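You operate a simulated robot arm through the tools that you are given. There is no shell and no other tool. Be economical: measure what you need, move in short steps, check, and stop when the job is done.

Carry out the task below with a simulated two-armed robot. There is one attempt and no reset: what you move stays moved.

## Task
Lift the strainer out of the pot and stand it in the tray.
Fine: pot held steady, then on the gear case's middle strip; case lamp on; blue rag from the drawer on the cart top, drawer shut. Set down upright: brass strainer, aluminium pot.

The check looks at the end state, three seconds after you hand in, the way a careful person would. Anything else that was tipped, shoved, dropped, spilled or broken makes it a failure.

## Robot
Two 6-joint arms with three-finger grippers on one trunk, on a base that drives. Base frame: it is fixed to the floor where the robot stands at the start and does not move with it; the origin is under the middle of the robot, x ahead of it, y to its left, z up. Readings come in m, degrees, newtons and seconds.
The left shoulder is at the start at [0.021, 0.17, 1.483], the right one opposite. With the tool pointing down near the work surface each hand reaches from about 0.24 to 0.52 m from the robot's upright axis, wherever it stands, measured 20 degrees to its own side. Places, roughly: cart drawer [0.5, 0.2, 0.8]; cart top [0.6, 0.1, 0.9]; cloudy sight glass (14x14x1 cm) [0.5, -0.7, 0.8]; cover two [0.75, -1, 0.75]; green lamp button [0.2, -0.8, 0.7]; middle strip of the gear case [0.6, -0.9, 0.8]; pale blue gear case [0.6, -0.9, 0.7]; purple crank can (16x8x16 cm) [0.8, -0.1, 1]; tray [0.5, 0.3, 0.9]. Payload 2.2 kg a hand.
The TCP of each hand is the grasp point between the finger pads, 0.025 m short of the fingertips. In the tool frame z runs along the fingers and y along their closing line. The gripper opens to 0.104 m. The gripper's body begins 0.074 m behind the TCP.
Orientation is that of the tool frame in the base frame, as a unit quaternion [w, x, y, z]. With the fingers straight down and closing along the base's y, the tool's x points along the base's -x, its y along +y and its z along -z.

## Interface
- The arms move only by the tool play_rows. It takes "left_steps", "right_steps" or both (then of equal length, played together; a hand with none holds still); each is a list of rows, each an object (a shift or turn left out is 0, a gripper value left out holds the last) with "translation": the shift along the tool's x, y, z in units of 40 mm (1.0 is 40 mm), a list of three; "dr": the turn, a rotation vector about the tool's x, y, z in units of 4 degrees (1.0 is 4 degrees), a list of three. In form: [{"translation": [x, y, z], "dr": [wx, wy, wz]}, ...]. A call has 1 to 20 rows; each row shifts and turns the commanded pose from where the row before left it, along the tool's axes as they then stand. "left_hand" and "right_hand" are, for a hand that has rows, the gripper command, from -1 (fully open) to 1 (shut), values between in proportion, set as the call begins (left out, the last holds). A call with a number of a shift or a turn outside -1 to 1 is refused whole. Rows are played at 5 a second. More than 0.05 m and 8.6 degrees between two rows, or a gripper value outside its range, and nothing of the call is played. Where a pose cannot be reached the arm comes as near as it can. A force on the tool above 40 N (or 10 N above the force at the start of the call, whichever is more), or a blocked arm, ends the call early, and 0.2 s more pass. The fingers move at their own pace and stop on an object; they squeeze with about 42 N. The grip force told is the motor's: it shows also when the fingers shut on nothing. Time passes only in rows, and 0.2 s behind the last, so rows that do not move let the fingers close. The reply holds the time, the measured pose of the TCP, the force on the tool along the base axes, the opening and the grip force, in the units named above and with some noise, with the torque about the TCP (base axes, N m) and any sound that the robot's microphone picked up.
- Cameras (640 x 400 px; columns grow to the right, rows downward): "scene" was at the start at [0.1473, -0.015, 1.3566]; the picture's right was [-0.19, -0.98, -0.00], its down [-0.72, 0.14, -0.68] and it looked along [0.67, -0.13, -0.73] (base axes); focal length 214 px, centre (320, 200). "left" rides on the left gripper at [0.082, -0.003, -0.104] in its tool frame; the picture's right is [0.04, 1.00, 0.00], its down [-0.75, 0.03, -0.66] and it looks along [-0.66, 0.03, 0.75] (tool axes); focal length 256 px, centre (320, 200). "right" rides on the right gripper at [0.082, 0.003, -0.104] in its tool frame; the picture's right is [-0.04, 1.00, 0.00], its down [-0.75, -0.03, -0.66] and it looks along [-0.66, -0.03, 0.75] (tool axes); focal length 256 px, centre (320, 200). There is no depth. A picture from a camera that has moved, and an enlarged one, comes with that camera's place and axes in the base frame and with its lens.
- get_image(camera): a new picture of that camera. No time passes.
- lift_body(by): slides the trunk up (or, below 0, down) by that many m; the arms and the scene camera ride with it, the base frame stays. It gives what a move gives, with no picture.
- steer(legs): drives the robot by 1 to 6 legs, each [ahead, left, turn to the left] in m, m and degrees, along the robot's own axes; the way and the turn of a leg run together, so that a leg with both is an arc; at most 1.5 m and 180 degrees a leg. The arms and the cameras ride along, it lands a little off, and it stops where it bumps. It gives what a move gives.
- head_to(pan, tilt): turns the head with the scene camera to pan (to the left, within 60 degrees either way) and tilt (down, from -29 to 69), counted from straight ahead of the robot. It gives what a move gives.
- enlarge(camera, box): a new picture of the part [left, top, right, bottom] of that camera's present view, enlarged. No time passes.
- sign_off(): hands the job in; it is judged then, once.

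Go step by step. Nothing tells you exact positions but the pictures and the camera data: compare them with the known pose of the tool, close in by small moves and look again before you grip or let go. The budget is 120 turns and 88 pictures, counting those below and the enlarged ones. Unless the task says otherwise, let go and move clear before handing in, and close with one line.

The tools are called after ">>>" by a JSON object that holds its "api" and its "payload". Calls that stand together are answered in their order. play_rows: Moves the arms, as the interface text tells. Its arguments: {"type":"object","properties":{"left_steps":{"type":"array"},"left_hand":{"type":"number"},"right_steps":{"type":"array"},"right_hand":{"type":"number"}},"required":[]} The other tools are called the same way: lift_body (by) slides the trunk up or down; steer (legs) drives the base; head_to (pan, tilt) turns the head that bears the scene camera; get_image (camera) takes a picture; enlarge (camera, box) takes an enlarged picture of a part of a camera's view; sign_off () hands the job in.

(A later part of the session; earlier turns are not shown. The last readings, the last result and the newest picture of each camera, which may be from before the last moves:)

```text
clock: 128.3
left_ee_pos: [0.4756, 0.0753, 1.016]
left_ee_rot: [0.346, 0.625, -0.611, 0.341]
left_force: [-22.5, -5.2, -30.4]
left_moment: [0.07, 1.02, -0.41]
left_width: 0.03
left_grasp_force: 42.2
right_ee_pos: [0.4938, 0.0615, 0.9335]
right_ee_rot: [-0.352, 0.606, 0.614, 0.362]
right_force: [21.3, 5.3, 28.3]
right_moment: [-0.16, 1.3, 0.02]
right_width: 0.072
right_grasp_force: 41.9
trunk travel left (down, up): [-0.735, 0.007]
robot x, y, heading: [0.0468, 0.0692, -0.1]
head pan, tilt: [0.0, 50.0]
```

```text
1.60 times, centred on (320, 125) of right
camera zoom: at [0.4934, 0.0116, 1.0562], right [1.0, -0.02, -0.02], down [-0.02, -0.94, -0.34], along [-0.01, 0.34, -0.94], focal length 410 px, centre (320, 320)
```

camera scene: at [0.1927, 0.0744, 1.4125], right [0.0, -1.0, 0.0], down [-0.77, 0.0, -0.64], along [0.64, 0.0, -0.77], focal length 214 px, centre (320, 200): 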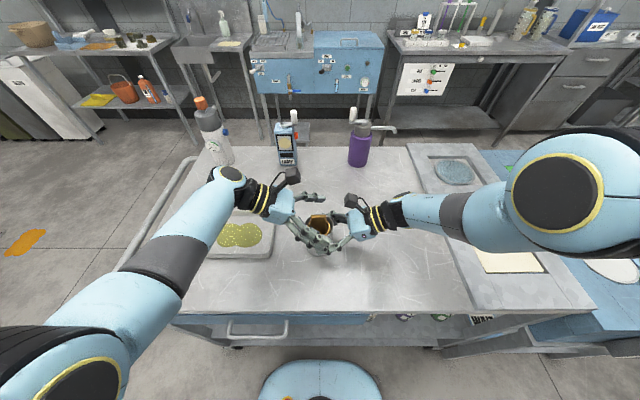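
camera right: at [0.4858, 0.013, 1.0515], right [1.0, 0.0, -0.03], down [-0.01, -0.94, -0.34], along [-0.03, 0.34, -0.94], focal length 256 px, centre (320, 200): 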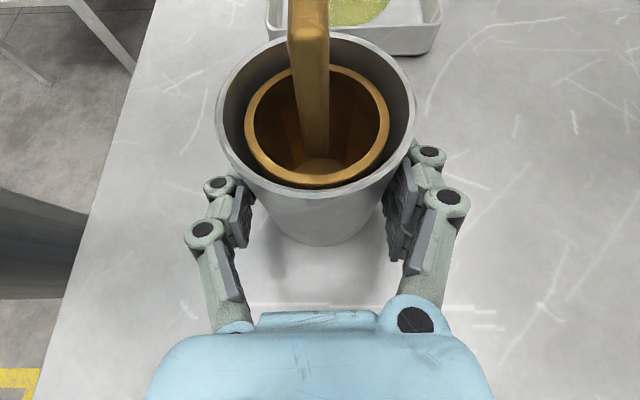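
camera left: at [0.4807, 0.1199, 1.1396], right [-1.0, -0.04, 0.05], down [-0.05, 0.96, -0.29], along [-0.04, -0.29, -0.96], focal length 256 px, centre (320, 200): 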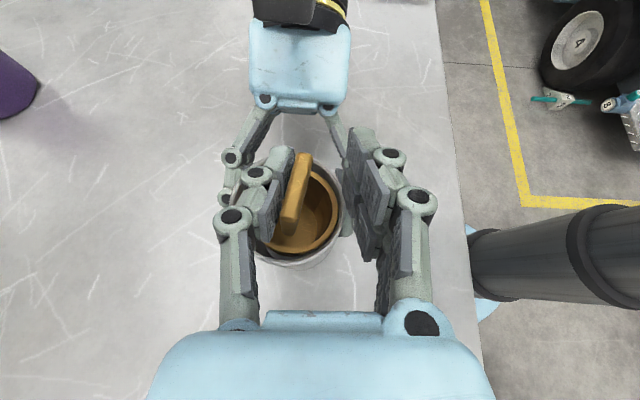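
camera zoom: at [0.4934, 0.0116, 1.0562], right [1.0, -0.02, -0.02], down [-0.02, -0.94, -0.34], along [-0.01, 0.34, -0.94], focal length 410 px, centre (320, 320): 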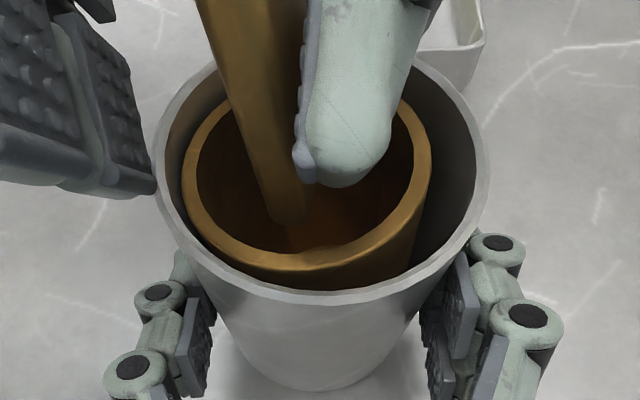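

The near finger is caught outside the pot's rim. I'll open slightly, rise clear, and go back in with a narrower opening that fits inside the rim.

>>> {"api": "play_rows", "payload": {"left_hand": 0.1, "left_steps": [{}, {}, {"translation": [0.53, 0, -0.33]}, {"translation": [0.53, 0, -0.33]}, {}]}}

>>> {"api": "get_image", "payload": {"camera": "left"}}

>>> {"api": "get_image", "payload": {"camera": "right"}}

```text
clock: 129.5
left_ee_pos: [0.4786, 0.0731, 1.0702]
left_ee_rot: [0.343, 0.624, -0.611, 0.346]
left_force: [0.2, -0.4, -0.5]
left_moment: [-0.02, -0.02, -0.02]
left_width: 0.0466
left_grasp_force: 0.1
right_ee_pos: [0.4902, 0.0606, 0.9299]
right_ee_rot: [-0.353, 0.607, 0.615, 0.358]
right_force: [0.4, 0.9, -1.5]
right_moment: [-0.06, 0.0, -0.04]
right_width: 0.0707
right_grasp_force: 42.1
trunk travel left (down, up): [-0.735, 0.007]
robot x, y, heading: [0.0471, 0.073, -0.1]
head pan, tilt: [0.0, 50.0]
```

```text
53 pictures are left
camera left: at [0.4824, 0.1193, 1.1934], right [-1.0, -0.04, 0.04], down [-0.05, 0.95, -0.3], along [-0.03, -0.3, -0.95], focal length 256 px, centre (320, 200)
```

left: 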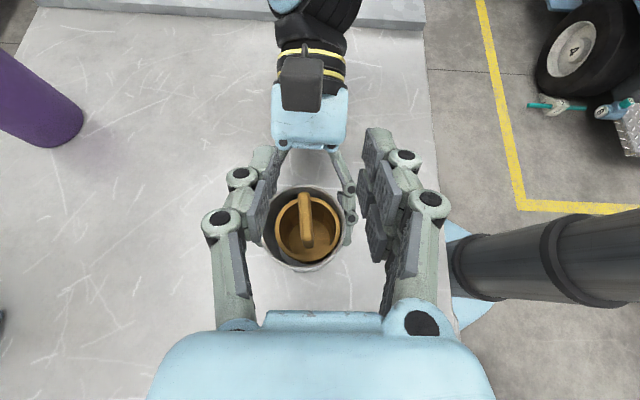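

```text
52 pictures are left
camera right: at [0.4904, 0.0112, 1.0532], right [1.0, -0.01, -0.02], down [-0.02, -0.94, -0.33], along [-0.02, 0.33, -0.94], focal length 256 px, centre (320, 200)
```

right: 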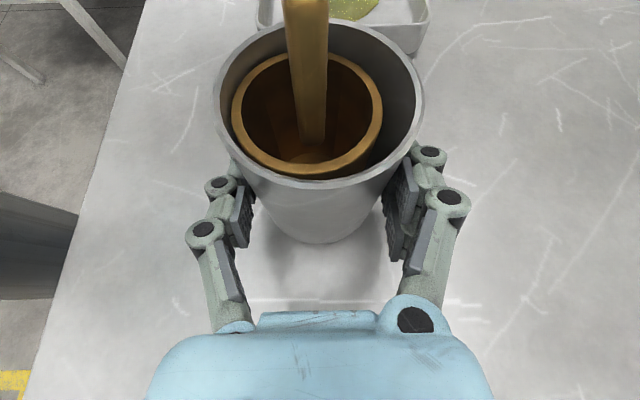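

Clear now: the pot is still upright and held, with the slab at about [0.4865, 0.074]. I'll narrow the opening to 3.4 cm, centre over the slab and descend part way.

>>> {"api": "play_rows", "payload": {"left_hand": 0.35, "left_steps": [{"translation": [0, -0.2, 0]}, {}, {"translation": [-0.61, 0, 0.31]}, {"translation": [-0.61, 0, 0.31]}, {}]}}

>>> {"api": "enlarge", "payload": {"camera": "left", "box": [200, 100, 440, 300]}}

>>> {"api": "enlarge", "payload": {"camera": "right", "box": [180, 0, 460, 200]}}

```text
clock: 130.7
left_ee_pos: [0.4862, 0.0788, 1.0141]
left_ee_rot: [0.344, 0.622, -0.613, 0.345]
left_force: [0.0, 0.0, 0.2]
left_moment: [-0.03, 0.02, 0.04]
left_width: 0.0335
left_grasp_force: 0.2
right_ee_pos: [0.4889, 0.0604, 0.9321]
right_ee_rot: [-0.354, 0.606, 0.615, 0.359]
right_force: [0.1, 0.1, -2.0]
right_moment: [-0.03, -0.04, -0.02]
right_width: 0.0708
right_grasp_force: 41.5
trunk travel left (down, up): [-0.735, 0.007]
robot x, y, heading: [0.0471, 0.0782, 0.1]
head pan, tilt: [0.0, 50.0]
```

```text
2.00 times, centred on (320, 200) of left
camera zoom: at [0.4903, 0.1249, 1.1378], right [-1.0, -0.04, 0.04], down [-0.05, 0.95, -0.3], along [-0.03, -0.3, -0.95], focal length 512 px, centre (320, 200)
```

zoom: 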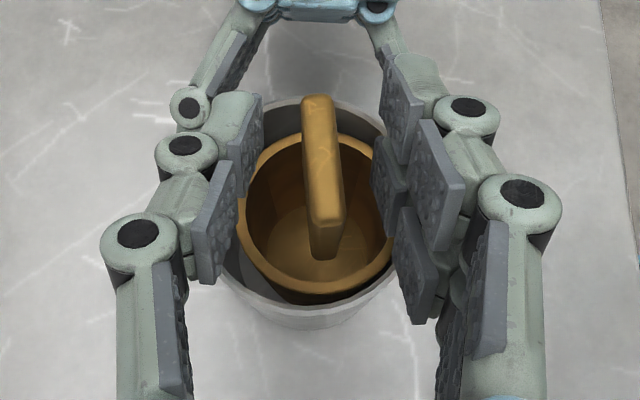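

```text
2.00 times, centred on (320, 100) of right
camera zoom: at [0.4901, 0.0111, 1.0534], right [1.0, -0.01, -0.02], down [-0.02, -0.94, -0.33], along [-0.02, 0.33, -0.94], focal length 512 px, centre (320, 400)
```

zoom: 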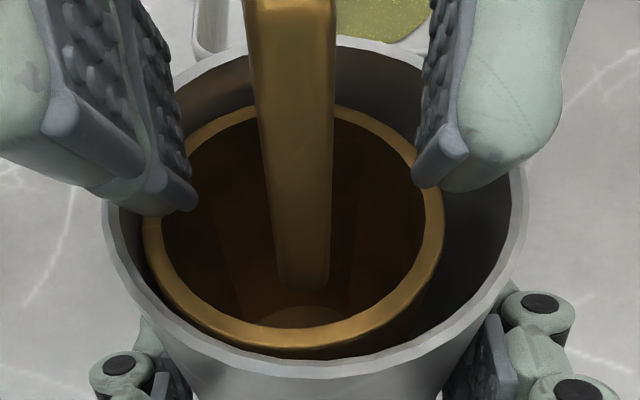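

Both fingers are now inside the rim on either side of the slab. I'll lower 12 mm more and close.

>>> {"api": "play_rows", "payload": {"left_steps": [{"translation": [-0.25, 0.02, 0.16]}, {}]}}

>>> {"api": "play_rows", "payload": {"left_hand": 1, "left_steps": [{}, {}, {}, {}]}}

>>> {"api": "get_image", "payload": {"camera": "left"}}

```text
clock: 131.3
left_ee_pos: [0.4862, 0.08, 1.0041]
left_ee_rot: [0.344, 0.622, -0.612, 0.347]
left_force: [0.0, -1.5, 12.4]
left_moment: [-0.13, 0.31, -0.03]
left_width: 0.0345
left_grasp_force: 0.0
right_ee_pos: [0.4875, 0.061, 0.9306]
right_ee_rot: [-0.353, 0.607, 0.616, 0.357]
right_force: [0.5, 0.9, -14.3]
right_moment: [-0.18, -0.32, 0.03]
right_width: 0.0707
right_grasp_force: 42.1
trunk travel left (down, up): [-0.735, 0.007]
robot x, y, heading: [0.0459, 0.0708, 0.0]
head pan, tilt: [0.0, 50.0]
```

```text
clock: 132.3
left_ee_pos: [0.4865, 0.0793, 1.003]
left_ee_rot: [0.344, 0.623, -0.612, 0.346]
left_force: [0.4, -5.1, 20.2]
left_moment: [-0.68, 0.46, 0.18]
left_width: 0.0095
left_grasp_force: 36.6
right_ee_pos: [0.4881, 0.0598, 0.9291]
right_ee_rot: [-0.353, 0.607, 0.615, 0.358]
right_force: [-0.2, 5.4, -21.6]
right_moment: [-0.09, -0.5, -0.16]
right_width: 0.0704
right_grasp_force: 41.9
trunk travel left (down, up): [-0.735, 0.007]
robot x, y, heading: [0.0474, 0.0731, -0.2]
head pan, tilt: [0.0, 50.0]
```

```text
49 pictures are left
camera left: at [0.4901, 0.1245, 1.1269], right [-1.0, -0.04, 0.04], down [-0.05, 0.95, -0.3], along [-0.03, -0.3, -0.95], focal length 256 px, centre (320, 200)
```

left: 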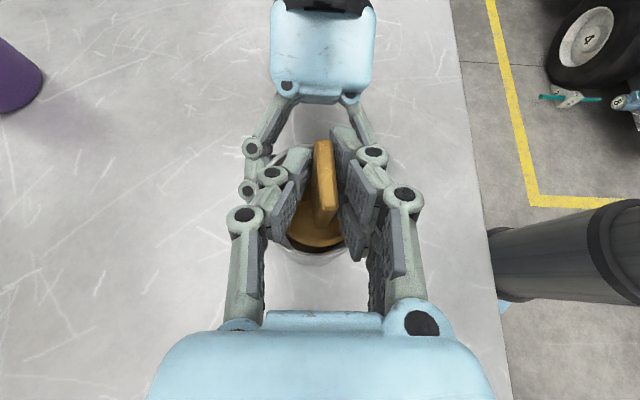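

The slab is gripped at 9.5 mm. I'll lift slowly and watch the forces.

>>> {"api": "play_rows", "payload": {"left_steps": [{"translation": [0.3, 0, -0.187]}, {"translation": [0.3, 0, -0.187]}, {"translation": [0.3, 0, -0.187]}, {}]}}

>>> {"api": "get_image", "payload": {"camera": "left"}}

```text
clock: 133.3
left_ee_pos: [0.4854, 0.0803, 1.0446]
left_ee_rot: [0.343, 0.624, -0.612, 0.345]
left_force: [0.5, 1.1, 0.4]
left_moment: [0.0, -0.01, -0.01]
left_width: 0.0093
left_grasp_force: 36.7
right_ee_pos: [0.4901, 0.0603, 0.9307]
right_ee_rot: [-0.353, 0.607, 0.615, 0.359]
right_force: [-1.0, 0.2, -0.4]
right_moment: [0.02, -0.02, -0.01]
right_width: 0.0703
right_grasp_force: 41.7
trunk travel left (down, up): [-0.735, 0.007]
robot x, y, heading: [0.045, 0.0742, 0.1]
head pan, tilt: [0.0, 50.0]
```

```text
48 pictures are left
camera left: at [0.4898, 0.1256, 1.1681], right [-1.0, -0.04, 0.04], down [-0.05, 0.95, -0.29], along [-0.03, -0.3, -0.95], focal length 256 px, centre (320, 200)
```

left: 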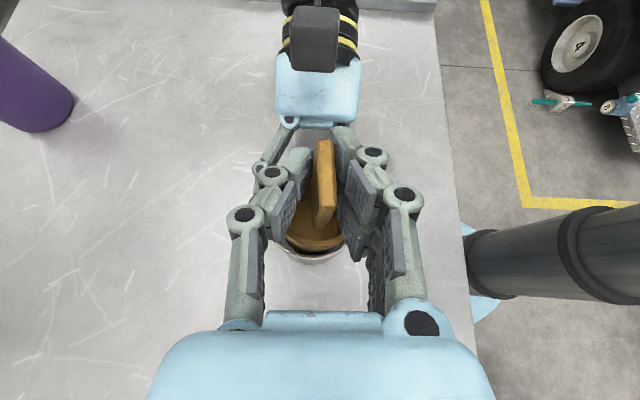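

The strainer comes up freely and the pot stays put. I'll continue lifting until it is clear of the pot.

>>> {"api": "play_rows", "payload": {"left_steps": [{"translation": [0.4, 0, -0.22]}, {"translation": [0.4, 0, -0.22]}, {"translation": [0.4, 0, -0.23]}, {"translation": [0.4, 0, -0.25]}, {"translation": [0.4, 0, -0.25]}, {"translation": [0.4, 0, -0.25]}, {}]}}

>>> {"api": "get_image", "payload": {"camera": "scene"}}

>>> {"api": "get_image", "payload": {"camera": "right"}}

```text
clock: 134.9
left_ee_pos: [0.4855, 0.0759, 1.1558]
left_ee_rot: [0.343, 0.624, -0.611, 0.345]
left_force: [0.4, -0.2, -0.3]
left_moment: [0.01, -0.02, -0.03]
left_width: 0.0093
left_grasp_force: 36.5
right_ee_pos: [0.4887, 0.0607, 0.9309]
right_ee_rot: [-0.353, 0.607, 0.616, 0.358]
right_force: [0.1, 0.0, -1.4]
right_moment: [-0.05, -0.01, -0.02]
right_width: 0.0708
right_grasp_force: 41.7
trunk travel left (down, up): [-0.735, 0.007]
robot x, y, heading: [0.0481, 0.0719, 0.2]
head pan, tilt: [0.0, 50.0]
```

```text
47 pictures are left
camera scene: at [0.1929, 0.0737, 1.4125], right [0.0, -1.0, 0.0], down [-0.77, 0.0, -0.64], along [0.64, 0.0, -0.77], focal length 214 px, centre (320, 200)
```

scene: 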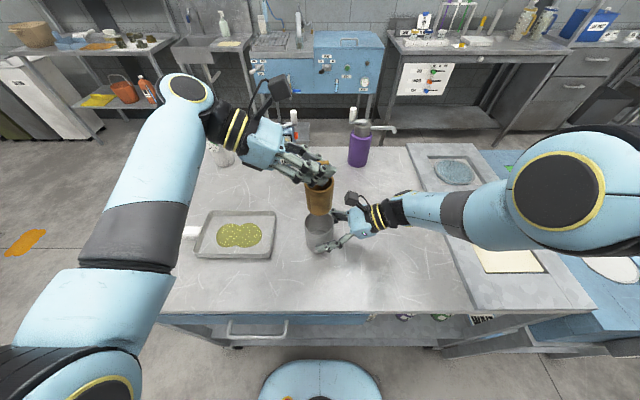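

```text
46 pictures are left
camera right: at [0.4905, 0.0113, 1.0533], right [1.0, -0.01, -0.02], down [-0.02, -0.94, -0.33], along [-0.02, 0.33, -0.94], focal length 256 px, centre (320, 200)
```

right: 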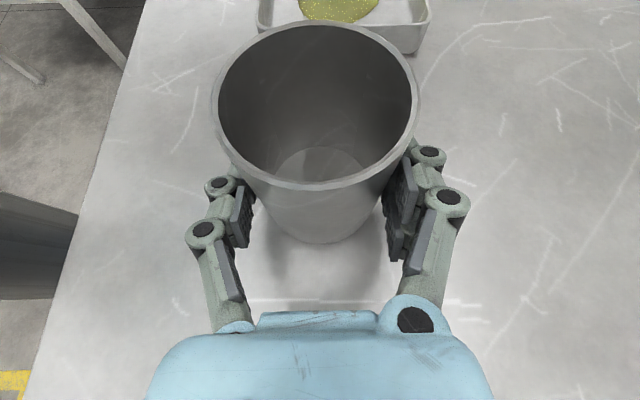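

The strainer is out, hanging upright, and the pot hasn't moved. The tray spans about x 0.43–0.57 and y 0.20–0.39, so I'll carry the strainer over its centre.

>>> {"api": "play_rows", "payload": {"left_steps": [{"translation": [-0.68, -0.06, -0.65]}, {"translation": [-0.68, -0.06, -0.65]}, {"translation": [-0.68, -0.06, -0.65]}, {"translation": [-0.68, -0.06, -0.65]}, {"translation": [-0.68, -0.06, -0.65]}, {"translation": [-0.68, -0.06, -0.65]}, {}]}}

>>> {"api": "head_to", "payload": {"pan": 20, "tilt": 50}}

>>> {"api": "get_image", "payload": {"camera": "scene"}}

>>> {"api": "get_image", "payload": {"camera": "left"}}

```text
clock: 136.5
left_ee_pos: [0.4952, 0.2943, 1.1015]
left_ee_rot: [0.343, 0.623, -0.612, 0.345]
left_force: [-0.1, 0.1, -1.0]
left_moment: [0.02, 0.03, 0.01]
left_width: 0.0092
left_grasp_force: 36.7
right_ee_pos: [0.4893, 0.0616, 0.931]
right_ee_rot: [-0.354, 0.607, 0.615, 0.358]
right_force: [0.3, 0.1, -1.2]
right_moment: [-0.01, 0.04, -0.01]
right_width: 0.0707
right_grasp_force: 41.9
trunk travel left (down, up): [-0.735, 0.007]
robot x, y, heading: [0.0473, 0.071, 0.0]
head pan, tilt: [0.0, 50.0]
```

```text
clock: 137.3
left_ee_pos: [0.4962, 0.2953, 1.1011]
left_ee_rot: [0.344, 0.623, -0.612, 0.345]
left_force: [-0.3, 1.2, -0.9]
left_moment: [-0.01, 0.02, -0.01]
left_width: 0.0094
left_grasp_force: 36.1
right_ee_pos: [0.488, 0.0605, 0.9307]
right_ee_rot: [-0.352, 0.608, 0.615, 0.358]
right_force: [0.0, -0.4, -0.9]
right_moment: [-0.03, -0.01, 0.0]
right_width: 0.0704
right_grasp_force: 42.4
trunk travel left (down, up): [-0.735, 0.007]
robot x, y, heading: [0.045, 0.0728, -0.2]
head pan, tilt: [20.0, 50.0]
```

```text
45 pictures are left
camera scene: at [0.1882, 0.1002, 1.4125], right [0.34, -0.94, 0.0], down [-0.72, -0.26, -0.64], along [0.6, 0.22, -0.77], focal length 214 px, centre (320, 200)
```

scene: 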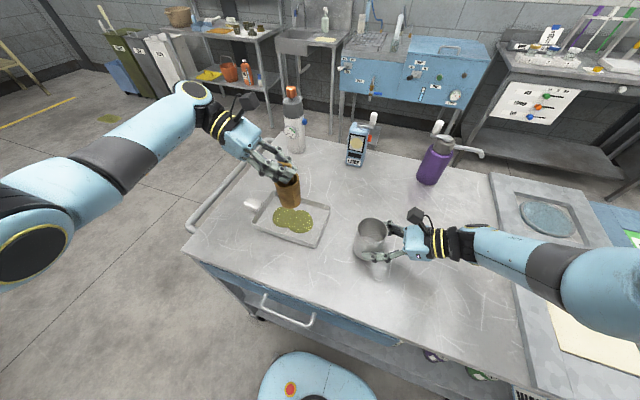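

```text
44 pictures are left
camera left: at [0.4992, 0.3402, 1.2237], right [-1.0, -0.04, 0.04], down [-0.05, 0.95, -0.3], along [-0.03, -0.3, -0.95], focal length 256 px, centre (320, 200)
```

left: 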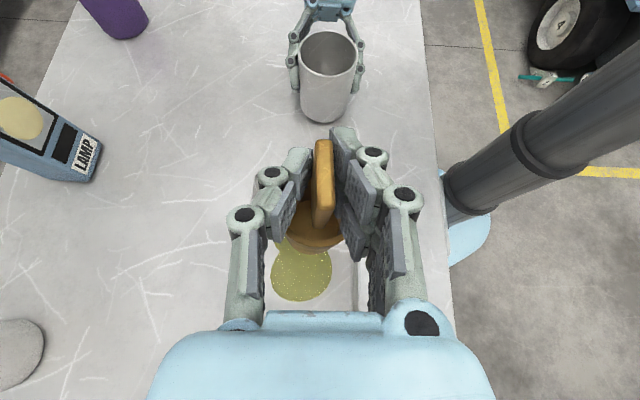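

The strainer is over the tray's centre and upright. I'll lower it in steps until it touches.

>>> {"api": "play_rows", "payload": {"left_steps": [{"translation": [-0.42, 0, 0.264]}, {"translation": [-0.42, 0, 0.264]}, {"translation": [-0.42, 0, 0.264]}, {"translation": [-0.42, 0, 0.264]}, {}]}}

>>> {"api": "enlarge", "payload": {"camera": "scene", "box": [210, 130, 350, 260]}}

```text
clock: 138.5
left_ee_pos: [0.4956, 0.2947, 1.0204]
left_ee_rot: [0.342, 0.624, -0.612, 0.345]
left_force: [0.0, 0.5, -1.2]
left_moment: [-0.03, 0.01, 0.01]
left_width: 0.0092
left_grasp_force: 36.8
right_ee_pos: [0.4891, 0.0606, 0.9314]
right_ee_rot: [-0.353, 0.607, 0.616, 0.358]
right_force: [-0.5, -0.4, -1.0]
right_moment: [-0.04, 0.02, 0.04]
right_width: 0.0702
right_grasp_force: 42.5
trunk travel left (down, up): [-0.735, 0.007]
robot x, y, heading: [0.0454, 0.071, -0.4]
head pan, tilt: [20.0, 50.0]
```

```text
3.08 times, centred on (280, 195) of scene
camera zoom: at [0.1879, 0.1001, 1.4126], right [0.34, -0.94, 0.0], down [-0.72, -0.26, -0.64], along [0.6, 0.22, -0.77], focal length 660 px, centre (443, 215)
```

zoom: 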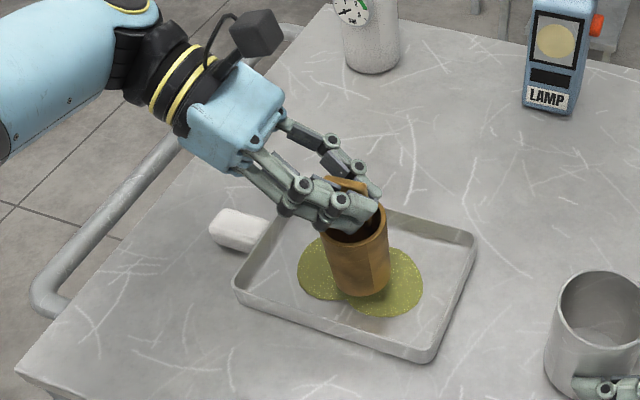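

>>> {"api": "play_rows", "payload": {"left_steps": [{"translation": [-0.106, 0, 0.066]}, {"translation": [-0.106, 0, 0.066]}, {}]}}

>>> {"api": "play_rows", "payload": {"left_steps": [{"translation": [-0.053, 0, 0.033]}, {"translation": [-0.053, 0, 0.033]}, {}]}}

```text
clock: 139.3
left_ee_pos: [0.4954, 0.2945, 1.0125]
left_ee_rot: [0.343, 0.624, -0.612, 0.345]
left_force: [0.0, -0.4, -0.5]
left_moment: [-0.01, 0.04, -0.02]
left_width: 0.009
left_grasp_force: 36.4
right_ee_pos: [0.4901, 0.0607, 0.9312]
right_ee_rot: [-0.353, 0.607, 0.615, 0.358]
right_force: [0.3, -0.2, -1.0]
right_moment: [-0.02, 0.02, 0.0]
right_width: 0.0702
right_grasp_force: 41.6
trunk travel left (down, up): [-0.735, 0.007]
robot x, y, heading: [0.048, 0.0729, 0.2]
head pan, tilt: [20.0, 50.0]
```

```text
clock: 140.1
left_ee_pos: [0.4953, 0.2947, 1.0052]
left_ee_rot: [0.343, 0.623, -0.612, 0.345]
left_force: [-0.1, 0.2, -1.2]
left_moment: [0.01, -0.04, 0.03]
left_width: 0.0093
left_grasp_force: 36.4
right_ee_pos: [0.4886, 0.0604, 0.9306]
right_ee_rot: [-0.352, 0.608, 0.615, 0.358]
right_force: [-0.7, 0.1, -0.3]
right_moment: [-0.01, 0.0, 0.01]
right_width: 0.0703
right_grasp_force: 41.5
trunk travel left (down, up): [-0.735, 0.007]
robot x, y, heading: [0.0512, 0.0743, -0.2]
head pan, tilt: [20.0, 50.0]
```

>>> {"api": "play_rows", "payload": {"left_steps": [{"translation": [-0.053, 0, 0.033]}, {"translation": [-0.053, 0, 0.033]}, {}]}}

>>> {"api": "enlarge", "payload": {"camera": "scene", "box": [210, 130, 350, 260]}}

```text
clock: 140.9
left_ee_pos: [0.4979, 0.294, 1.0013]
left_ee_rot: [0.343, 0.623, -0.612, 0.346]
left_force: [0.2, -0.3, -0.8]
left_moment: [-0.01, -0.01, -0.02]
left_width: 0.0091
left_grasp_force: 36.6
right_ee_pos: [0.4889, 0.0604, 0.9313]
right_ee_rot: [-0.353, 0.607, 0.615, 0.359]
right_force: [0.9, -0.1, -0.9]
right_moment: [-0.04, 0.01, 0.02]
right_width: 0.0703
right_grasp_force: 42.1
trunk travel left (down, up): [-0.735, 0.007]
robot x, y, heading: [0.0468, 0.0736, -0.0]
head pan, tilt: [20.0, 50.0]
```

```text
3.08 times, centred on (280, 195) of scene
camera zoom: at [0.1881, 0.1001, 1.4125], right [0.34, -0.94, 0.0], down [-0.72, -0.26, -0.64], along [0.6, 0.22, -0.77], focal length 660 px, centre (443, 215)
```

zoom: 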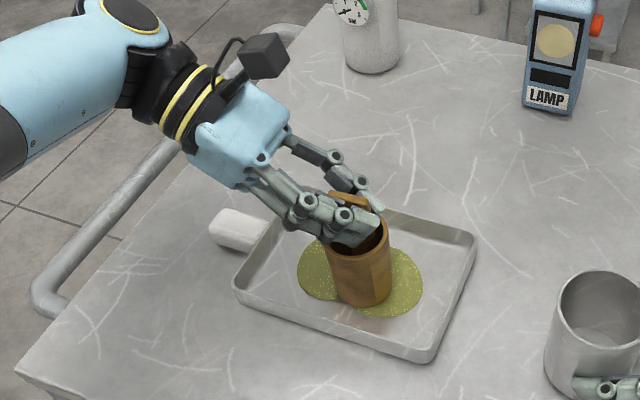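

>>> {"api": "play_rows", "payload": {"left_steps": [{"translation": [-0.053, 0, 0.033]}, {"translation": [-0.053, 0, 0.033]}, {}]}}

>>> {"api": "play_rows", "payload": {"left_steps": [{"translation": [-0.053, 0, 0.033]}, {"translation": [-0.053, 0, 0.033]}, {}]}}

```text
clock: 141.7
left_ee_pos: [0.4963, 0.2947, 0.997]
left_ee_rot: [0.342, 0.623, -0.613, 0.346]
left_force: [1.0, 0.6, 15.8]
left_moment: [0.31, 0.13, 0.02]
left_width: 0.0092
left_grasp_force: 36.6
right_ee_pos: [0.4881, 0.0608, 0.9308]
right_ee_rot: [-0.353, 0.607, 0.615, 0.359]
right_force: [0.3, -0.4, -1.2]
right_moment: [0.0, 0.01, 0.0]
right_width: 0.0706
right_grasp_force: 41.5
trunk travel left (down, up): [-0.735, 0.007]
robot x, y, heading: [0.0478, 0.0752, 0.1]
head pan, tilt: [20.0, 50.0]
```

```text
clock: 142.3
left_ee_pos: [0.4983, 0.2946, 0.996]
left_ee_rot: [0.343, 0.62, -0.613, 0.35]
left_force: [-7.6, -0.4, 18.4]
left_moment: [0.28, 0.81, 0.1]
left_width: 0.0092
left_grasp_force: 36.5
right_ee_pos: [0.489, 0.0592, 0.9304]
right_ee_rot: [-0.353, 0.607, 0.615, 0.359]
right_force: [-0.2, -0.5, -0.8]
right_moment: [0.01, 0.01, 0.0]
right_width: 0.0702
right_grasp_force: 41.9
trunk travel left (down, up): [-0.735, 0.007]
robot x, y, heading: [0.043, 0.075, 0.2]
head pan, tilt: [20.0, 50.0]
stopped in row 2 (left hand): the force on the tool passed its limit at 43 N (the readings are from after the stop); the commanded pose is now the measured one
```

The strainer has touched down. I'll ease off 2 mm, open the fingers just enough, and rise clear.

>>> {"api": "play_rows", "payload": {"left_steps": [{"translation": [0.04, 0, -0.026]}, {}]}}

>>> {"api": "play_rows", "payload": {"left_hand": 0.55, "left_steps": [{}, {}, {"translation": [0.106, 0, -0.066]}, {}]}}

>>> {"api": "get_image", "payload": {"camera": "left"}}

```text
clock: 142.9
left_ee_pos: [0.4982, 0.2934, 0.9967]
left_ee_rot: [0.343, 0.621, -0.613, 0.349]
left_force: [-1.7, -1.6, 7.4]
left_moment: [-0.05, 0.4, 0.04]
left_width: 0.0093
left_grasp_force: 36.8
right_ee_pos: [0.4875, 0.0603, 0.9303]
right_ee_rot: [-0.353, 0.607, 0.615, 0.359]
right_force: [0.2, -0.6, -0.8]
right_moment: [0.0, 0.01, 0.05]
right_width: 0.0702
right_grasp_force: 42.8
trunk travel left (down, up): [-0.735, 0.007]
robot x, y, heading: [0.0475, 0.0707, -0.0]
head pan, tilt: [20.0, 50.0]
```

```text
clock: 143.9
left_ee_pos: [0.4993, 0.2947, 1.0011]
left_ee_rot: [0.343, 0.622, -0.612, 0.348]
left_force: [0.0, 0.0, -0.4]
left_moment: [0.02, -0.02, -0.01]
left_width: 0.0235
left_grasp_force: 0.0
right_ee_pos: [0.4891, 0.0609, 0.9311]
right_ee_rot: [-0.353, 0.607, 0.615, 0.359]
right_force: [-0.3, 0.0, -1.2]
right_moment: [-0.03, 0.01, -0.01]
right_width: 0.0701
right_grasp_force: 42.2
trunk travel left (down, up): [-0.735, 0.007]
robot x, y, heading: [0.0474, 0.0751, 0.3]
head pan, tilt: [20.0, 50.0]
```

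```text
41 pictures are left
camera left: at [0.502, 0.3403, 1.1244], right [-1.0, -0.04, 0.03], down [-0.04, 0.95, -0.3], along [-0.02, -0.3, -0.95], focal length 256 px, centre (320, 200)
```

left: 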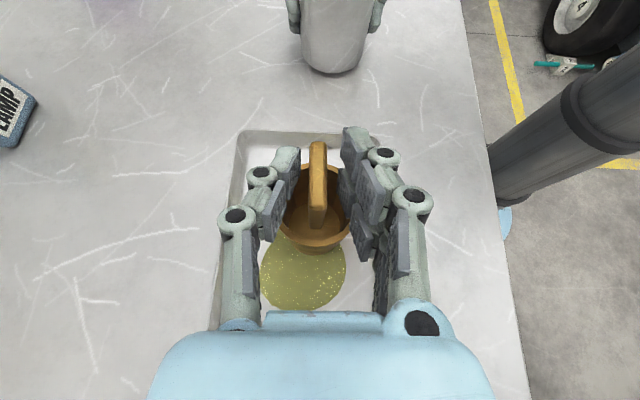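

Released and standing. I'll raise the left hand straight up and check the strainer.

>>> {"api": "play_rows", "payload": {"left_steps": [{"translation": [0.42, 0, -0.264]}, {"translation": [0.42, 0, -0.264]}, {"translation": [0.42, 0, -0.264]}, {"translation": [0.42, 0, -0.264]}, {"translation": [0.42, 0, -0.264]}, {}]}}

>>> {"api": "enlarge", "payload": {"camera": "scene", "box": [210, 130, 430, 270]}}

```text
clock: 145.3
left_ee_pos: [0.5009, 0.2965, 1.102]
left_ee_rot: [0.343, 0.621, -0.612, 0.348]
left_force: [-0.5, 1.3, 0.0]
left_moment: [0.02, 0.0, -0.01]
left_width: 0.0235
left_grasp_force: 0.0
right_ee_pos: [0.4892, 0.0601, 0.9311]
right_ee_rot: [-0.353, 0.607, 0.616, 0.358]
right_force: [-1.0, 0.8, -0.9]
right_moment: [-0.02, -0.03, 0.04]
right_width: 0.0706
right_grasp_force: 42.1
trunk travel left (down, up): [-0.735, 0.007]
robot x, y, heading: [0.0459, 0.0745, 0.1]
head pan, tilt: [20.0, 50.0]
```

```text
2.86 times, centred on (320, 200) of scene
camera zoom: at [0.1882, 0.1001, 1.4125], right [0.34, -0.94, 0.0], down [-0.72, -0.26, -0.64], along [0.6, 0.22, -0.77], focal length 613 px, centre (320, 200)
```

zoom: 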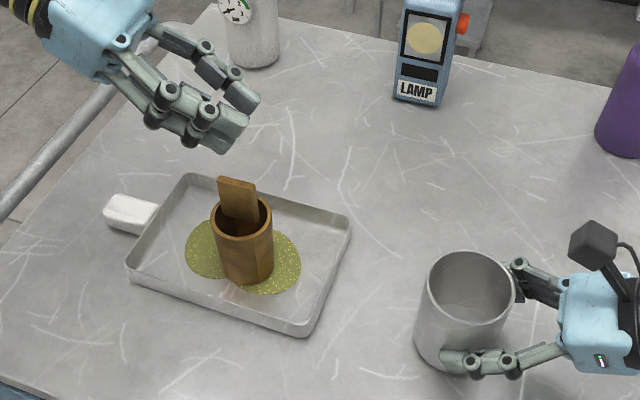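

The strainer stands upright in the tray. Next I'll re-grip the pot 1.2 cm deeper with the right hand and lift it a little.

>>> {"api": "play_rows", "payload": {"right_hand": -0.7, "right_steps": [{}, {}, {}, {"translation": [0.15, 0, 0.27]}, {}]}}

>>> {"api": "play_rows", "payload": {"right_hand": 1, "right_steps": [{}, {}, {}, {}]}}

>>> {"api": "play_rows", "payload": {"right_steps": [{"translation": [0.433, 0, -0.25]}, {"translation": [0.433, 0, -0.25]}, {"translation": [0.433, 0, -0.25]}, {}]}}

```text
clock: 146.5
left_ee_pos: [0.4998, 0.2953, 1.1019]
left_ee_rot: [0.342, 0.622, -0.612, 0.348]
left_force: [0.0, 0.7, -0.4]
left_moment: [0.01, 0.03, -0.03]
left_width: 0.0233
left_grasp_force: 0.1
right_ee_pos: [0.4887, 0.0728, 0.9297]
right_ee_rot: [-0.354, 0.607, 0.615, 0.358]
right_force: [-0.2, -0.2, -0.8]
right_moment: [-0.02, -0.03, 0.01]
right_width: 0.0883
right_grasp_force: 0.0
trunk travel left (down, up): [-0.735, 0.007]
robot x, y, heading: [0.0462, 0.0752, -0.0]
head pan, tilt: [20.0, 50.0]
```

```text
clock: 147.5
left_ee_pos: [0.4997, 0.2957, 1.1008]
left_ee_rot: [0.342, 0.621, -0.613, 0.348]
left_force: [-0.6, 0.4, -0.2]
left_moment: [0.0, -0.02, 0.0]
left_width: 0.0233
left_grasp_force: 0.2
right_ee_pos: [0.4887, 0.0729, 0.9305]
right_ee_rot: [-0.353, 0.607, 0.615, 0.359]
right_force: [-1.8, 0.0, 3.2]
right_moment: [-0.02, 0.21, 0.03]
right_width: 0.0743
right_grasp_force: 41.8
trunk travel left (down, up): [-0.735, 0.007]
robot x, y, heading: [0.043, 0.0705, 0.1]
head pan, tilt: [20.0, 50.0]
```

```text
clock: 148.5
left_ee_pos: [0.5004, 0.2957, 1.1013]
left_ee_rot: [0.344, 0.621, -0.613, 0.348]
left_force: [0.1, -0.1, 0.2]
left_moment: [-0.01, -0.02, 0.0]
left_width: 0.0235
left_grasp_force: 0.2
right_ee_pos: [0.5151, 0.0766, 0.9573]
right_ee_rot: [-0.354, 0.606, 0.615, 0.358]
right_force: [0.5, -0.6, -1.3]
right_moment: [-0.01, -0.02, -0.04]
right_width: 0.074
right_grasp_force: 42.2
right hand out of reach, approached as far as the arm can: row 1, 2, 3
trunk travel left (down, up): [-0.735, 0.007]
robot x, y, heading: [0.0453, 0.0717, 0.3]
head pan, tilt: [20.0, 50.0]
```

>>> {"api": "play_rows", "payload": {"right_steps": [{"translation": [0.35, 0.5, -0.2]}, {"translation": [0.35, 0.5, -0.2]}, {"translation": [0.35, 0.5, -0.2]}, {"translation": [0.35, 0.5, -0.2]}, {}]}}

>>> {"api": "get_image", "payload": {"camera": "right"}}

```text
clock: 149.7
left_ee_pos: [0.5009, 0.2952, 1.1013]
left_ee_rot: [0.342, 0.622, -0.612, 0.349]
left_force: [0.3, -0.5, 0.4]
left_moment: [0.03, -0.01, -0.02]
left_width: 0.0233
left_grasp_force: 0.0
right_ee_pos: [0.5864, 0.0719, 1.0289]
right_ee_rot: [-0.353, 0.607, 0.615, 0.358]
right_force: [0.8, 1.0, -1.4]
right_moment: [0.01, -0.05, 0.0]
right_width: 0.0742
right_grasp_force: 42.0
right hand out of reach, approached as far as the arm can: row 3, 4
trunk travel left (down, up): [-0.735, 0.007]
robot x, y, heading: [0.0465, 0.0753, 0.1]
head pan, tilt: [20.0, 50.0]
```

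```text
39 pictures are left
camera right: at [0.5878, 0.023, 1.1523], right [1.0, -0.01, -0.02], down [-0.02, -0.94, -0.33], along [-0.02, 0.33, -0.94], focal length 256 px, centre (320, 200)
```

right: 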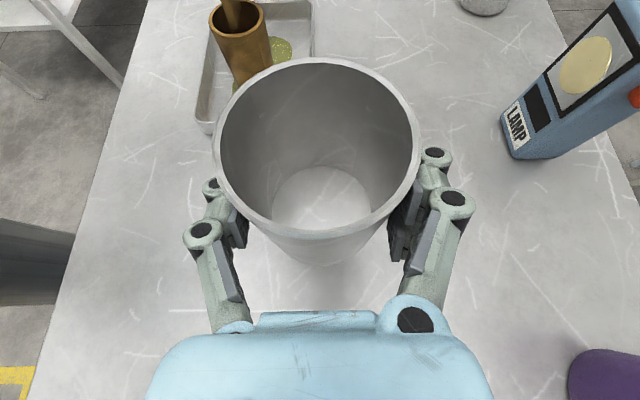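

The pot is lifted clear and upright. I'll back off and drive right toward the gear case, then look at its top and front.

>>> {"api": "steer", "payload": {"legs": [[-0.22, 0, 0], [0, -0.75, 0]]}}

>>> {"api": "head_to", "payload": {"pan": -10, "tilt": 45}}

>>> {"api": "get_image", "payload": {"camera": "scene"}}

```text
clock: 155.1
left_ee_pos: [0.2864, -0.4545, 1.1027]
left_ee_rot: [0.339, 0.627, -0.607, 0.351]
left_force: [0.5, -0.3, -0.4]
left_moment: [-0.01, 0.01, -0.05]
left_width: 0.0232
left_grasp_force: 0.0
right_ee_pos: [0.3771, -0.6774, 1.0304]
right_ee_rot: [-0.356, 0.602, 0.62, 0.356]
right_force: [-1.4, -1.3, -0.7]
right_moment: [0.0, 0.01, 0.0]
right_width: 0.0742
right_grasp_force: 42.1
trunk travel left (down, up): [-0.735, 0.007]
robot x, y, heading: [-0.1595, -0.6849, 0.9]
head pan, tilt: [20.0, 50.0]
```

```text
clock: 156.1
left_ee_pos: [0.2867, -0.4548, 1.1013]
left_ee_rot: [0.339, 0.627, -0.607, 0.351]
left_force: [0.3, 1.1, 0.0]
left_moment: [-0.03, -0.07, 0.0]
left_width: 0.0232
left_grasp_force: 0.0
right_ee_pos: [0.3759, -0.6762, 1.0289]
right_ee_rot: [-0.356, 0.602, 0.62, 0.355]
right_force: [-0.2, 0.0, -0.2]
right_moment: [0.02, -0.02, 0.0]
right_width: 0.0744
right_grasp_force: 42.1
trunk travel left (down, up): [-0.735, 0.007]
robot x, y, heading: [-0.1656, -0.6855, 1.1]
head pan, tilt: [-10.0, 45.0]
```

```text
38 pictures are left
camera scene: at [-0.0142, -0.6954, 1.4194], right [-0.16, -0.99, 0.0], down [-0.7, 0.11, -0.71], along [0.7, -0.11, -0.71], focal length 214 px, centre (320, 200)
```

scene: 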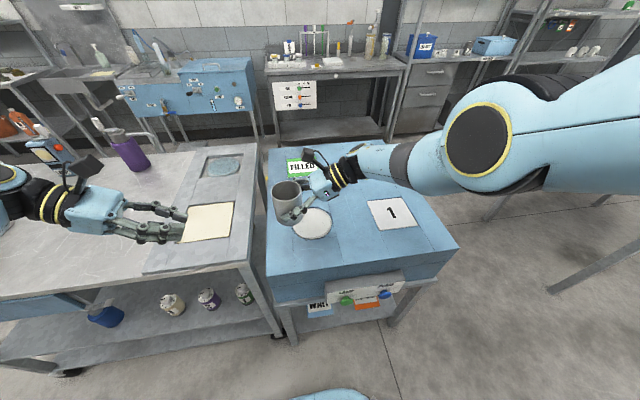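

>>> {"api": "enlarge", "payload": {"camera": "scene", "box": [240, 130, 480, 330]}}

```text
2.00 times, centred on (360, 230) of scene
camera zoom: at [-0.0142, -0.6954, 1.4194], right [-0.16, -0.99, 0.0], down [-0.7, 0.11, -0.71], along [0.7, -0.11, -0.71], focal length 429 px, centre (240, 140)
```

zoom: 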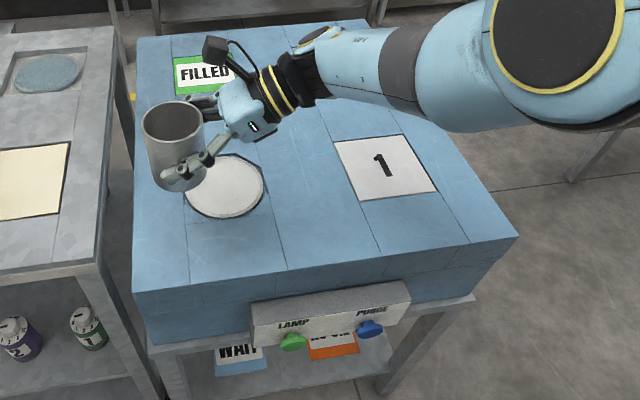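

The middle strip runs between the seams at y≈-0.817 and y≈-0.975, clear of the sight glass and covers; the case top is at z≈0.82. I'll drive so the pot is over about [0.45, -0.896].

>>> {"api": "steer", "payload": {"legs": [[0.08, -0.21, -1.1]]}}

>>> {"api": "get_image", "payload": {"camera": "scene"}}

>>> {"api": "get_image", "payload": {"camera": "right"}}

```text
clock: 157.8
left_ee_pos: [0.3732, -0.6732, 1.1023]
left_ee_rot: [0.342, 0.622, -0.612, 0.349]
left_force: [-0.3, -1.0, 0.4]
left_moment: [0.0, 0.01, 0.03]
left_width: 0.0235
left_grasp_force: 0.1
right_ee_pos: [0.4605, -0.895, 1.0294]
right_ee_rot: [-0.354, 0.606, 0.615, 0.358]
right_force: [0.3, -0.5, -0.6]
right_moment: [0.04, 0.02, 0.0]
right_width: 0.0739
right_grasp_force: 42.1
trunk travel left (down, up): [-0.735, 0.007]
robot x, y, heading: [-0.0788, -0.8923, 0.2]
head pan, tilt: [-10.0, 45.0]
```

```text
36 pictures are left
camera scene: at [0.0697, -0.9086, 1.4194], right [-0.17, -0.98, 0.0], down [-0.7, 0.12, -0.71], along [0.7, -0.12, -0.71], focal length 214 px, centre (320, 200)
```

scene: 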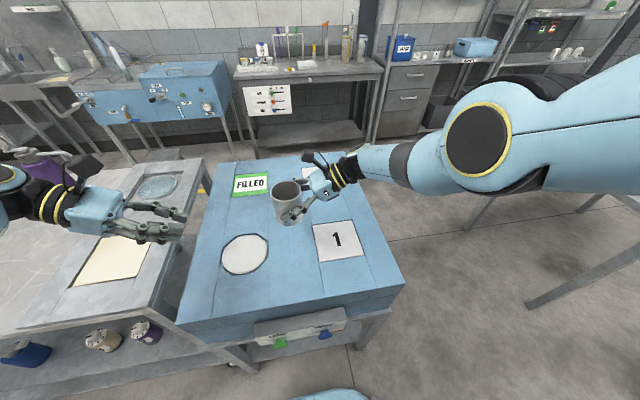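

```text
35 pictures are left
camera right: at [0.4614, -0.9451, 1.1521], right [1.0, -0.01, -0.02], down [-0.02, -0.94, -0.33], along [-0.02, 0.33, -0.94], focal length 256 px, centre (320, 200)
```

right: 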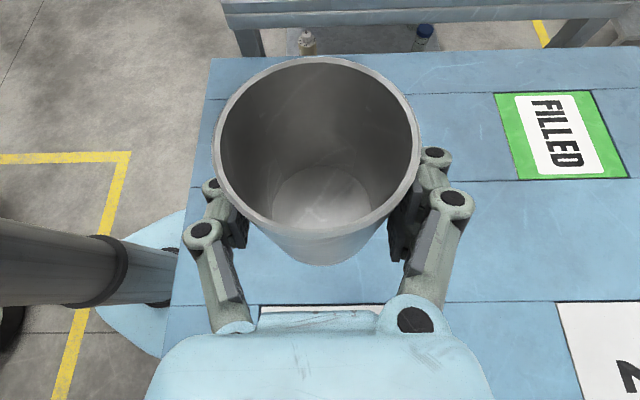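

The pot is over the strip's centre. I'll lower it with the trunk, first 12 cm.

>>> {"api": "lift_body", "payload": {"by": -0.12}}

>>> {"api": "get_image", "payload": {"camera": "scene"}}

```text
clock: 159.3
left_ee_pos: [0.3734, -0.673, 0.9817]
left_ee_rot: [0.342, 0.622, -0.612, 0.349]
left_force: [-0.7, 0.4, 1.0]
left_moment: [0.03, 0.03, 0.03]
left_width: 0.0234
left_grasp_force: 0.1
right_ee_pos: [0.4604, -0.8958, 0.9097]
right_ee_rot: [-0.354, 0.607, 0.615, 0.359]
right_force: [-0.3, -1.2, -1.4]
right_moment: [0.0, 0.02, 0.01]
right_width: 0.0741
right_grasp_force: 42.0
trunk travel left (down, up): [-0.615, 0.127]
robot x, y, heading: [-0.0768, -0.8979, 0.1]
head pan, tilt: [-10.0, 45.0]
```

```text
34 pictures are left
camera scene: at [0.0697, -0.9083, 1.2993], right [-0.17, -0.98, 0.0], down [-0.7, 0.12, -0.71], along [0.7, -0.12, -0.71], focal length 214 px, centre (320, 200)
```

scene: 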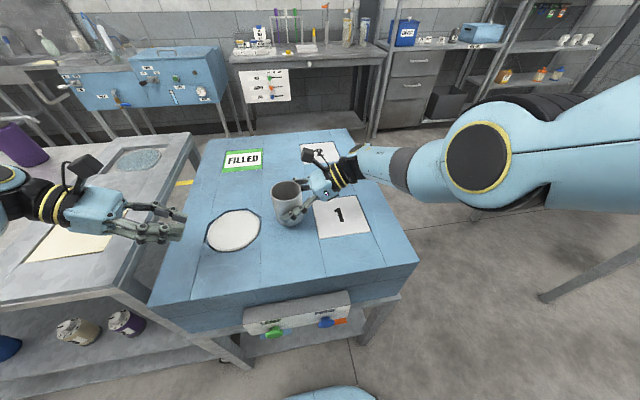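

>>> {"api": "lift_body", "payload": {"by": -0.025}}

>>> {"api": "enlarge", "payload": {"camera": "scene", "box": [180, 130, 400, 300]}}

```text
clock: 160.0
left_ee_pos: [0.3725, -0.6711, 0.9582]
left_ee_rot: [0.342, 0.621, -0.613, 0.349]
left_force: [1.0, 0.1, 0.5]
left_moment: [-0.02, 0.02, -0.02]
left_width: 0.0232
left_grasp_force: 0.0
right_ee_pos: [0.4618, -0.8944, 0.89]
right_ee_rot: [-0.353, 0.605, 0.614, 0.363]
right_force: [1.0, -1.0, 36.9]
right_moment: [-0.1, 0.96, 0.17]
right_width: 0.0746
right_grasp_force: 41.8
trunk travel left (down, up): [-0.59, 0.152]
robot x, y, heading: [-0.0807, -0.8986, -0.2]
head pan, tilt: [-10.0, 45.0]
```

```text
2.35 times, centred on (290, 215) of scene
camera zoom: at [0.068, -0.9085, 1.2747], right [-0.17, -0.98, 0.0], down [-0.7, 0.12, -0.71], along [0.7, -0.12, -0.71], focal length 505 px, centre (391, 165)
```

zoom: 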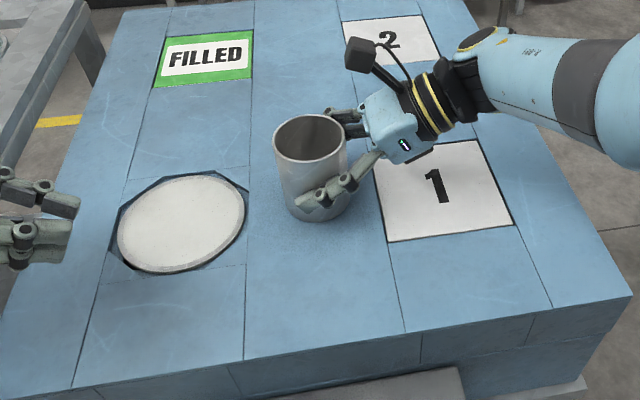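

It's down: the case top is at z≈0.844 and the pot stands inside the middle strip. I'll relieve the load, pull the left hand aside, and open the right hand.

>>> {"api": "lift_body", "payload": {"by": 0.006}}

>>> {"api": "play_rows", "payload": {"left_steps": [{"translation": [-0.3, 0, -1]}, {"translation": [-0.3, 0, -1]}, {"translation": [-0.3, 0, -1]}, {}], "right_steps": [{}, {}, {}, {}], "right_hand": -1}}

>>> {"api": "get_image", "payload": {"camera": "right"}}

```text
clock: 160.5
left_ee_pos: [0.3731, -0.672, 0.9631]
left_ee_rot: [0.342, 0.622, -0.613, 0.348]
left_force: [0.0, -0.2, -0.6]
left_moment: [-0.02, 0.03, -0.01]
left_width: 0.0232
left_grasp_force: 0.0
right_ee_pos: [0.4576, -0.8957, 0.8901]
right_ee_rot: [-0.353, 0.607, 0.615, 0.358]
right_force: [4.3, 1.7, 12.7]
right_moment: [0.52, -0.27, -0.13]
right_width: 0.0743
right_grasp_force: 41.8
trunk travel left (down, up): [-0.596, 0.146]
robot x, y, heading: [-0.0822, -0.8947, 0.5]
head pan, tilt: [-10.0, 45.0]
```

```text
clock: 161.5
left_ee_pos: [0.3739, -0.5518, 0.9933]
left_ee_rot: [0.342, 0.622, -0.611, 0.349]
left_force: [-0.9, -1.1, 0.2]
left_moment: [0.03, 0.02, -0.01]
left_width: 0.0234
left_grasp_force: 0.1
right_ee_pos: [0.4597, -0.8954, 0.8918]
right_ee_rot: [-0.354, 0.606, 0.615, 0.359]
right_force: [0.0, 1.0, -0.1]
right_moment: [0.05, -0.02, -0.01]
right_width: 0.1043
right_grasp_force: 0.0
trunk travel left (down, up): [-0.596, 0.146]
robot x, y, heading: [-0.0786, -0.8941, 0.2]
head pan, tilt: [-10.0, 45.0]
```

```text
32 pictures are left
camera right: at [0.461, -0.9453, 1.0131], right [1.0, -0.01, -0.02], down [-0.02, -0.94, -0.33], along [-0.02, 0.33, -0.94], focal length 256 px, centre (320, 200)
```

right: 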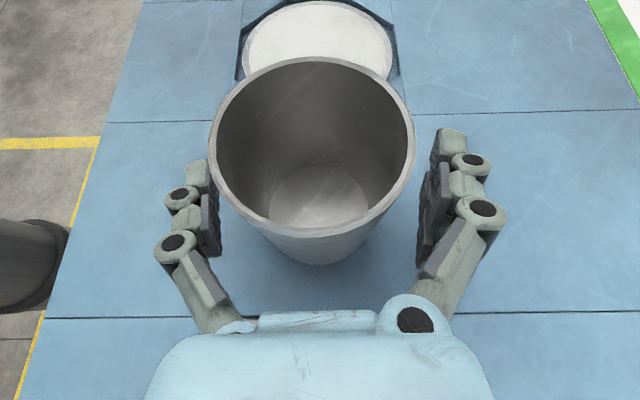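

The pot stands free within the strip. I'll back the right hand off by driving the base to the right.

>>> {"api": "steer", "payload": {"legs": [[0, -0.15, 0]]}}

>>> {"api": "head_to", "payload": {"pan": 0, "tilt": 50}}

>>> {"api": "get_image", "payload": {"camera": "scene"}}

```text
clock: 162.9
left_ee_pos: [0.3728, -0.7011, 0.993]
left_ee_rot: [0.341, 0.623, -0.612, 0.349]
left_force: [0.8, -0.6, -0.2]
left_moment: [0.02, -0.02, -0.02]
left_width: 0.0232
left_grasp_force: 0.1
right_ee_pos: [0.46, -1.0444, 0.8912]
right_ee_rot: [-0.354, 0.606, 0.615, 0.359]
right_force: [0.2, -1.2, -1.3]
right_moment: [-0.01, -0.03, 0.0]
right_width: 0.1041
right_grasp_force: 0.1
trunk travel left (down, up): [-0.596, 0.146]
robot x, y, heading: [-0.0828, -1.0433, 0.3]
head pan, tilt: [-10.0, 45.0]
```

```text
clock: 163.6
left_ee_pos: [0.3732, -0.6985, 0.9943]
left_ee_rot: [0.342, 0.622, -0.612, 0.349]
left_force: [0.0, -0.4, 0.6]
left_moment: [-0.02, 0.05, 0.0]
left_width: 0.0231
left_grasp_force: 0.1
right_ee_pos: [0.4599, -1.0442, 0.8898]
right_ee_rot: [-0.353, 0.607, 0.616, 0.358]
right_force: [-0.6, 0.5, 0.3]
right_moment: [0.01, 0.02, -0.01]
right_width: 0.104
right_grasp_force: 0.1
trunk travel left (down, up): [-0.596, 0.146]
robot x, y, heading: [-0.0778, -1.0429, 0.5]
head pan, tilt: [0.0, 50.0]
```

```text
31 pictures are left
camera scene: at [0.067, -1.0435, 1.2732], right [0.0, -1.0, 0.0], down [-0.77, 0.0, -0.64], along [0.64, 0.0, -0.77], focal length 214 px, centre (320, 200)
```

scene: 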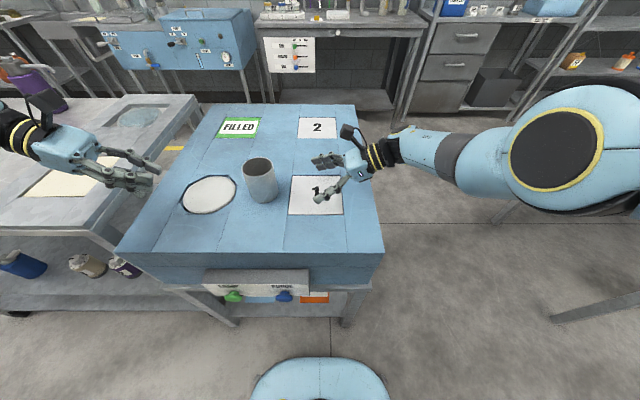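

The pot stands well in the middle strip. The green LAMP button is at about [0.228, -0.82, 0.698]; I'll press it with the side of the closed left fingers, so I back off and lower the trunk.

>>> {"api": "steer", "payload": {"legs": [[-0.3, 0, 0], [0, -0.1, 0]]}}

>>> {"api": "lift_body", "payload": {"by": -0.285}}

>>> {"api": "play_rows", "payload": {"left_hand": 1, "left_steps": [{}, {}]}}

>>> {"api": "get_image", "payload": {"camera": "left"}}

>>> {"api": "get_image", "payload": {"camera": "scene"}}

```text
clock: 166.4
left_ee_pos: [0.0787, -0.8012, 0.994]
left_ee_rot: [0.342, 0.623, -0.612, 0.348]
left_force: [-0.5, -0.7, -0.3]
left_moment: [0.05, 0.0, 0.02]
left_width: 0.0235
left_grasp_force: 0.1
right_ee_pos: [0.1651, -1.1464, 0.8894]
right_ee_rot: [-0.355, 0.606, 0.615, 0.359]
right_force: [0.2, -0.3, 0.4]
right_moment: [0.01, -0.02, 0.04]
right_width: 0.1042
right_grasp_force: 0.0
trunk travel left (down, up): [-0.596, 0.146]
robot x, y, heading: [-0.3766, -1.1445, -0.0]
head pan, tilt: [0.0, 50.0]
```

```text
clock: 169.3
left_ee_pos: [0.0777, -0.8017, 0.7092]
left_ee_rot: [0.342, 0.622, -0.612, 0.348]
left_force: [0.1, 0.5, 0.4]
left_moment: [0.01, 0.0, 0.01]
left_width: 0.0233
left_grasp_force: 0.0
right_ee_pos: [0.1659, -1.1463, 0.6052]
right_ee_rot: [-0.354, 0.606, 0.616, 0.358]
right_force: [-0.1, 0.4, 0.3]
right_moment: [-0.01, 0.0, 0.0]
right_width: 0.1039
right_grasp_force: 0.0
trunk travel left (down, up): [-0.311, 0.431]
robot x, y, heading: [-0.371, -1.1476, 0.1]
head pan, tilt: [0.0, 50.0]
```

```text
clock: 169.9
left_ee_pos: [0.0788, -0.7998, 0.7093]
left_ee_rot: [0.343, 0.622, -0.612, 0.348]
left_force: [0.1, 0.4, -0.1]
left_moment: [-0.01, 0.03, 0.01]
left_width: 0.0002
left_grasp_force: 28.7
right_ee_pos: [0.1656, -1.1452, 0.6055]
right_ee_rot: [-0.354, 0.606, 0.616, 0.358]
right_force: [0.3, 0.0, -0.7]
right_moment: [0.02, 0.02, 0.02]
right_width: 0.1038
right_grasp_force: 0.1
trunk travel left (down, up): [-0.311, 0.431]
robot x, y, heading: [-0.3748, -1.1453, 0.1]
head pan, tilt: [0.0, 50.0]
```

```text
30 pictures are left
camera left: at [0.0817, -0.7545, 0.8316], right [-1.0, -0.04, 0.03], down [-0.05, 0.95, -0.3], along [-0.02, -0.3, -0.95], focal length 256 px, centre (320, 200)
```

left: 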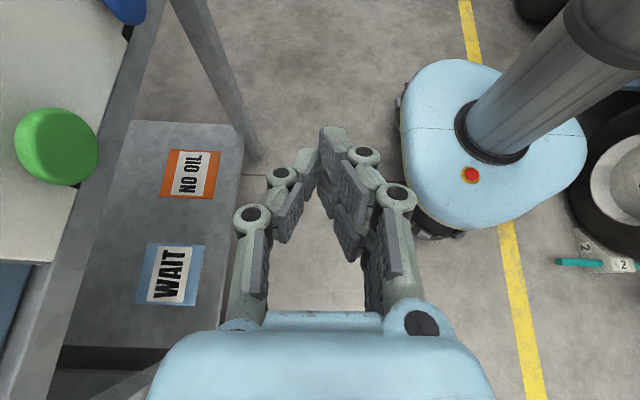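

```text
29 pictures are left
camera scene: at [-0.2192, -1.1449, 0.9818], right [0.0, -1.0, 0.0], down [-0.77, 0.0, -0.64], along [0.64, 0.0, -0.77], focal length 214 px, centre (320, 200)
```

scene: 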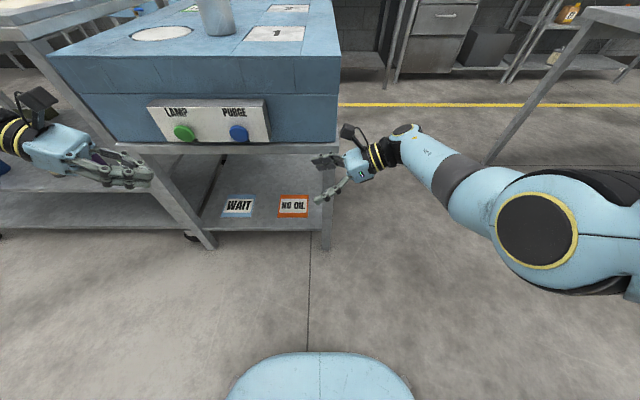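

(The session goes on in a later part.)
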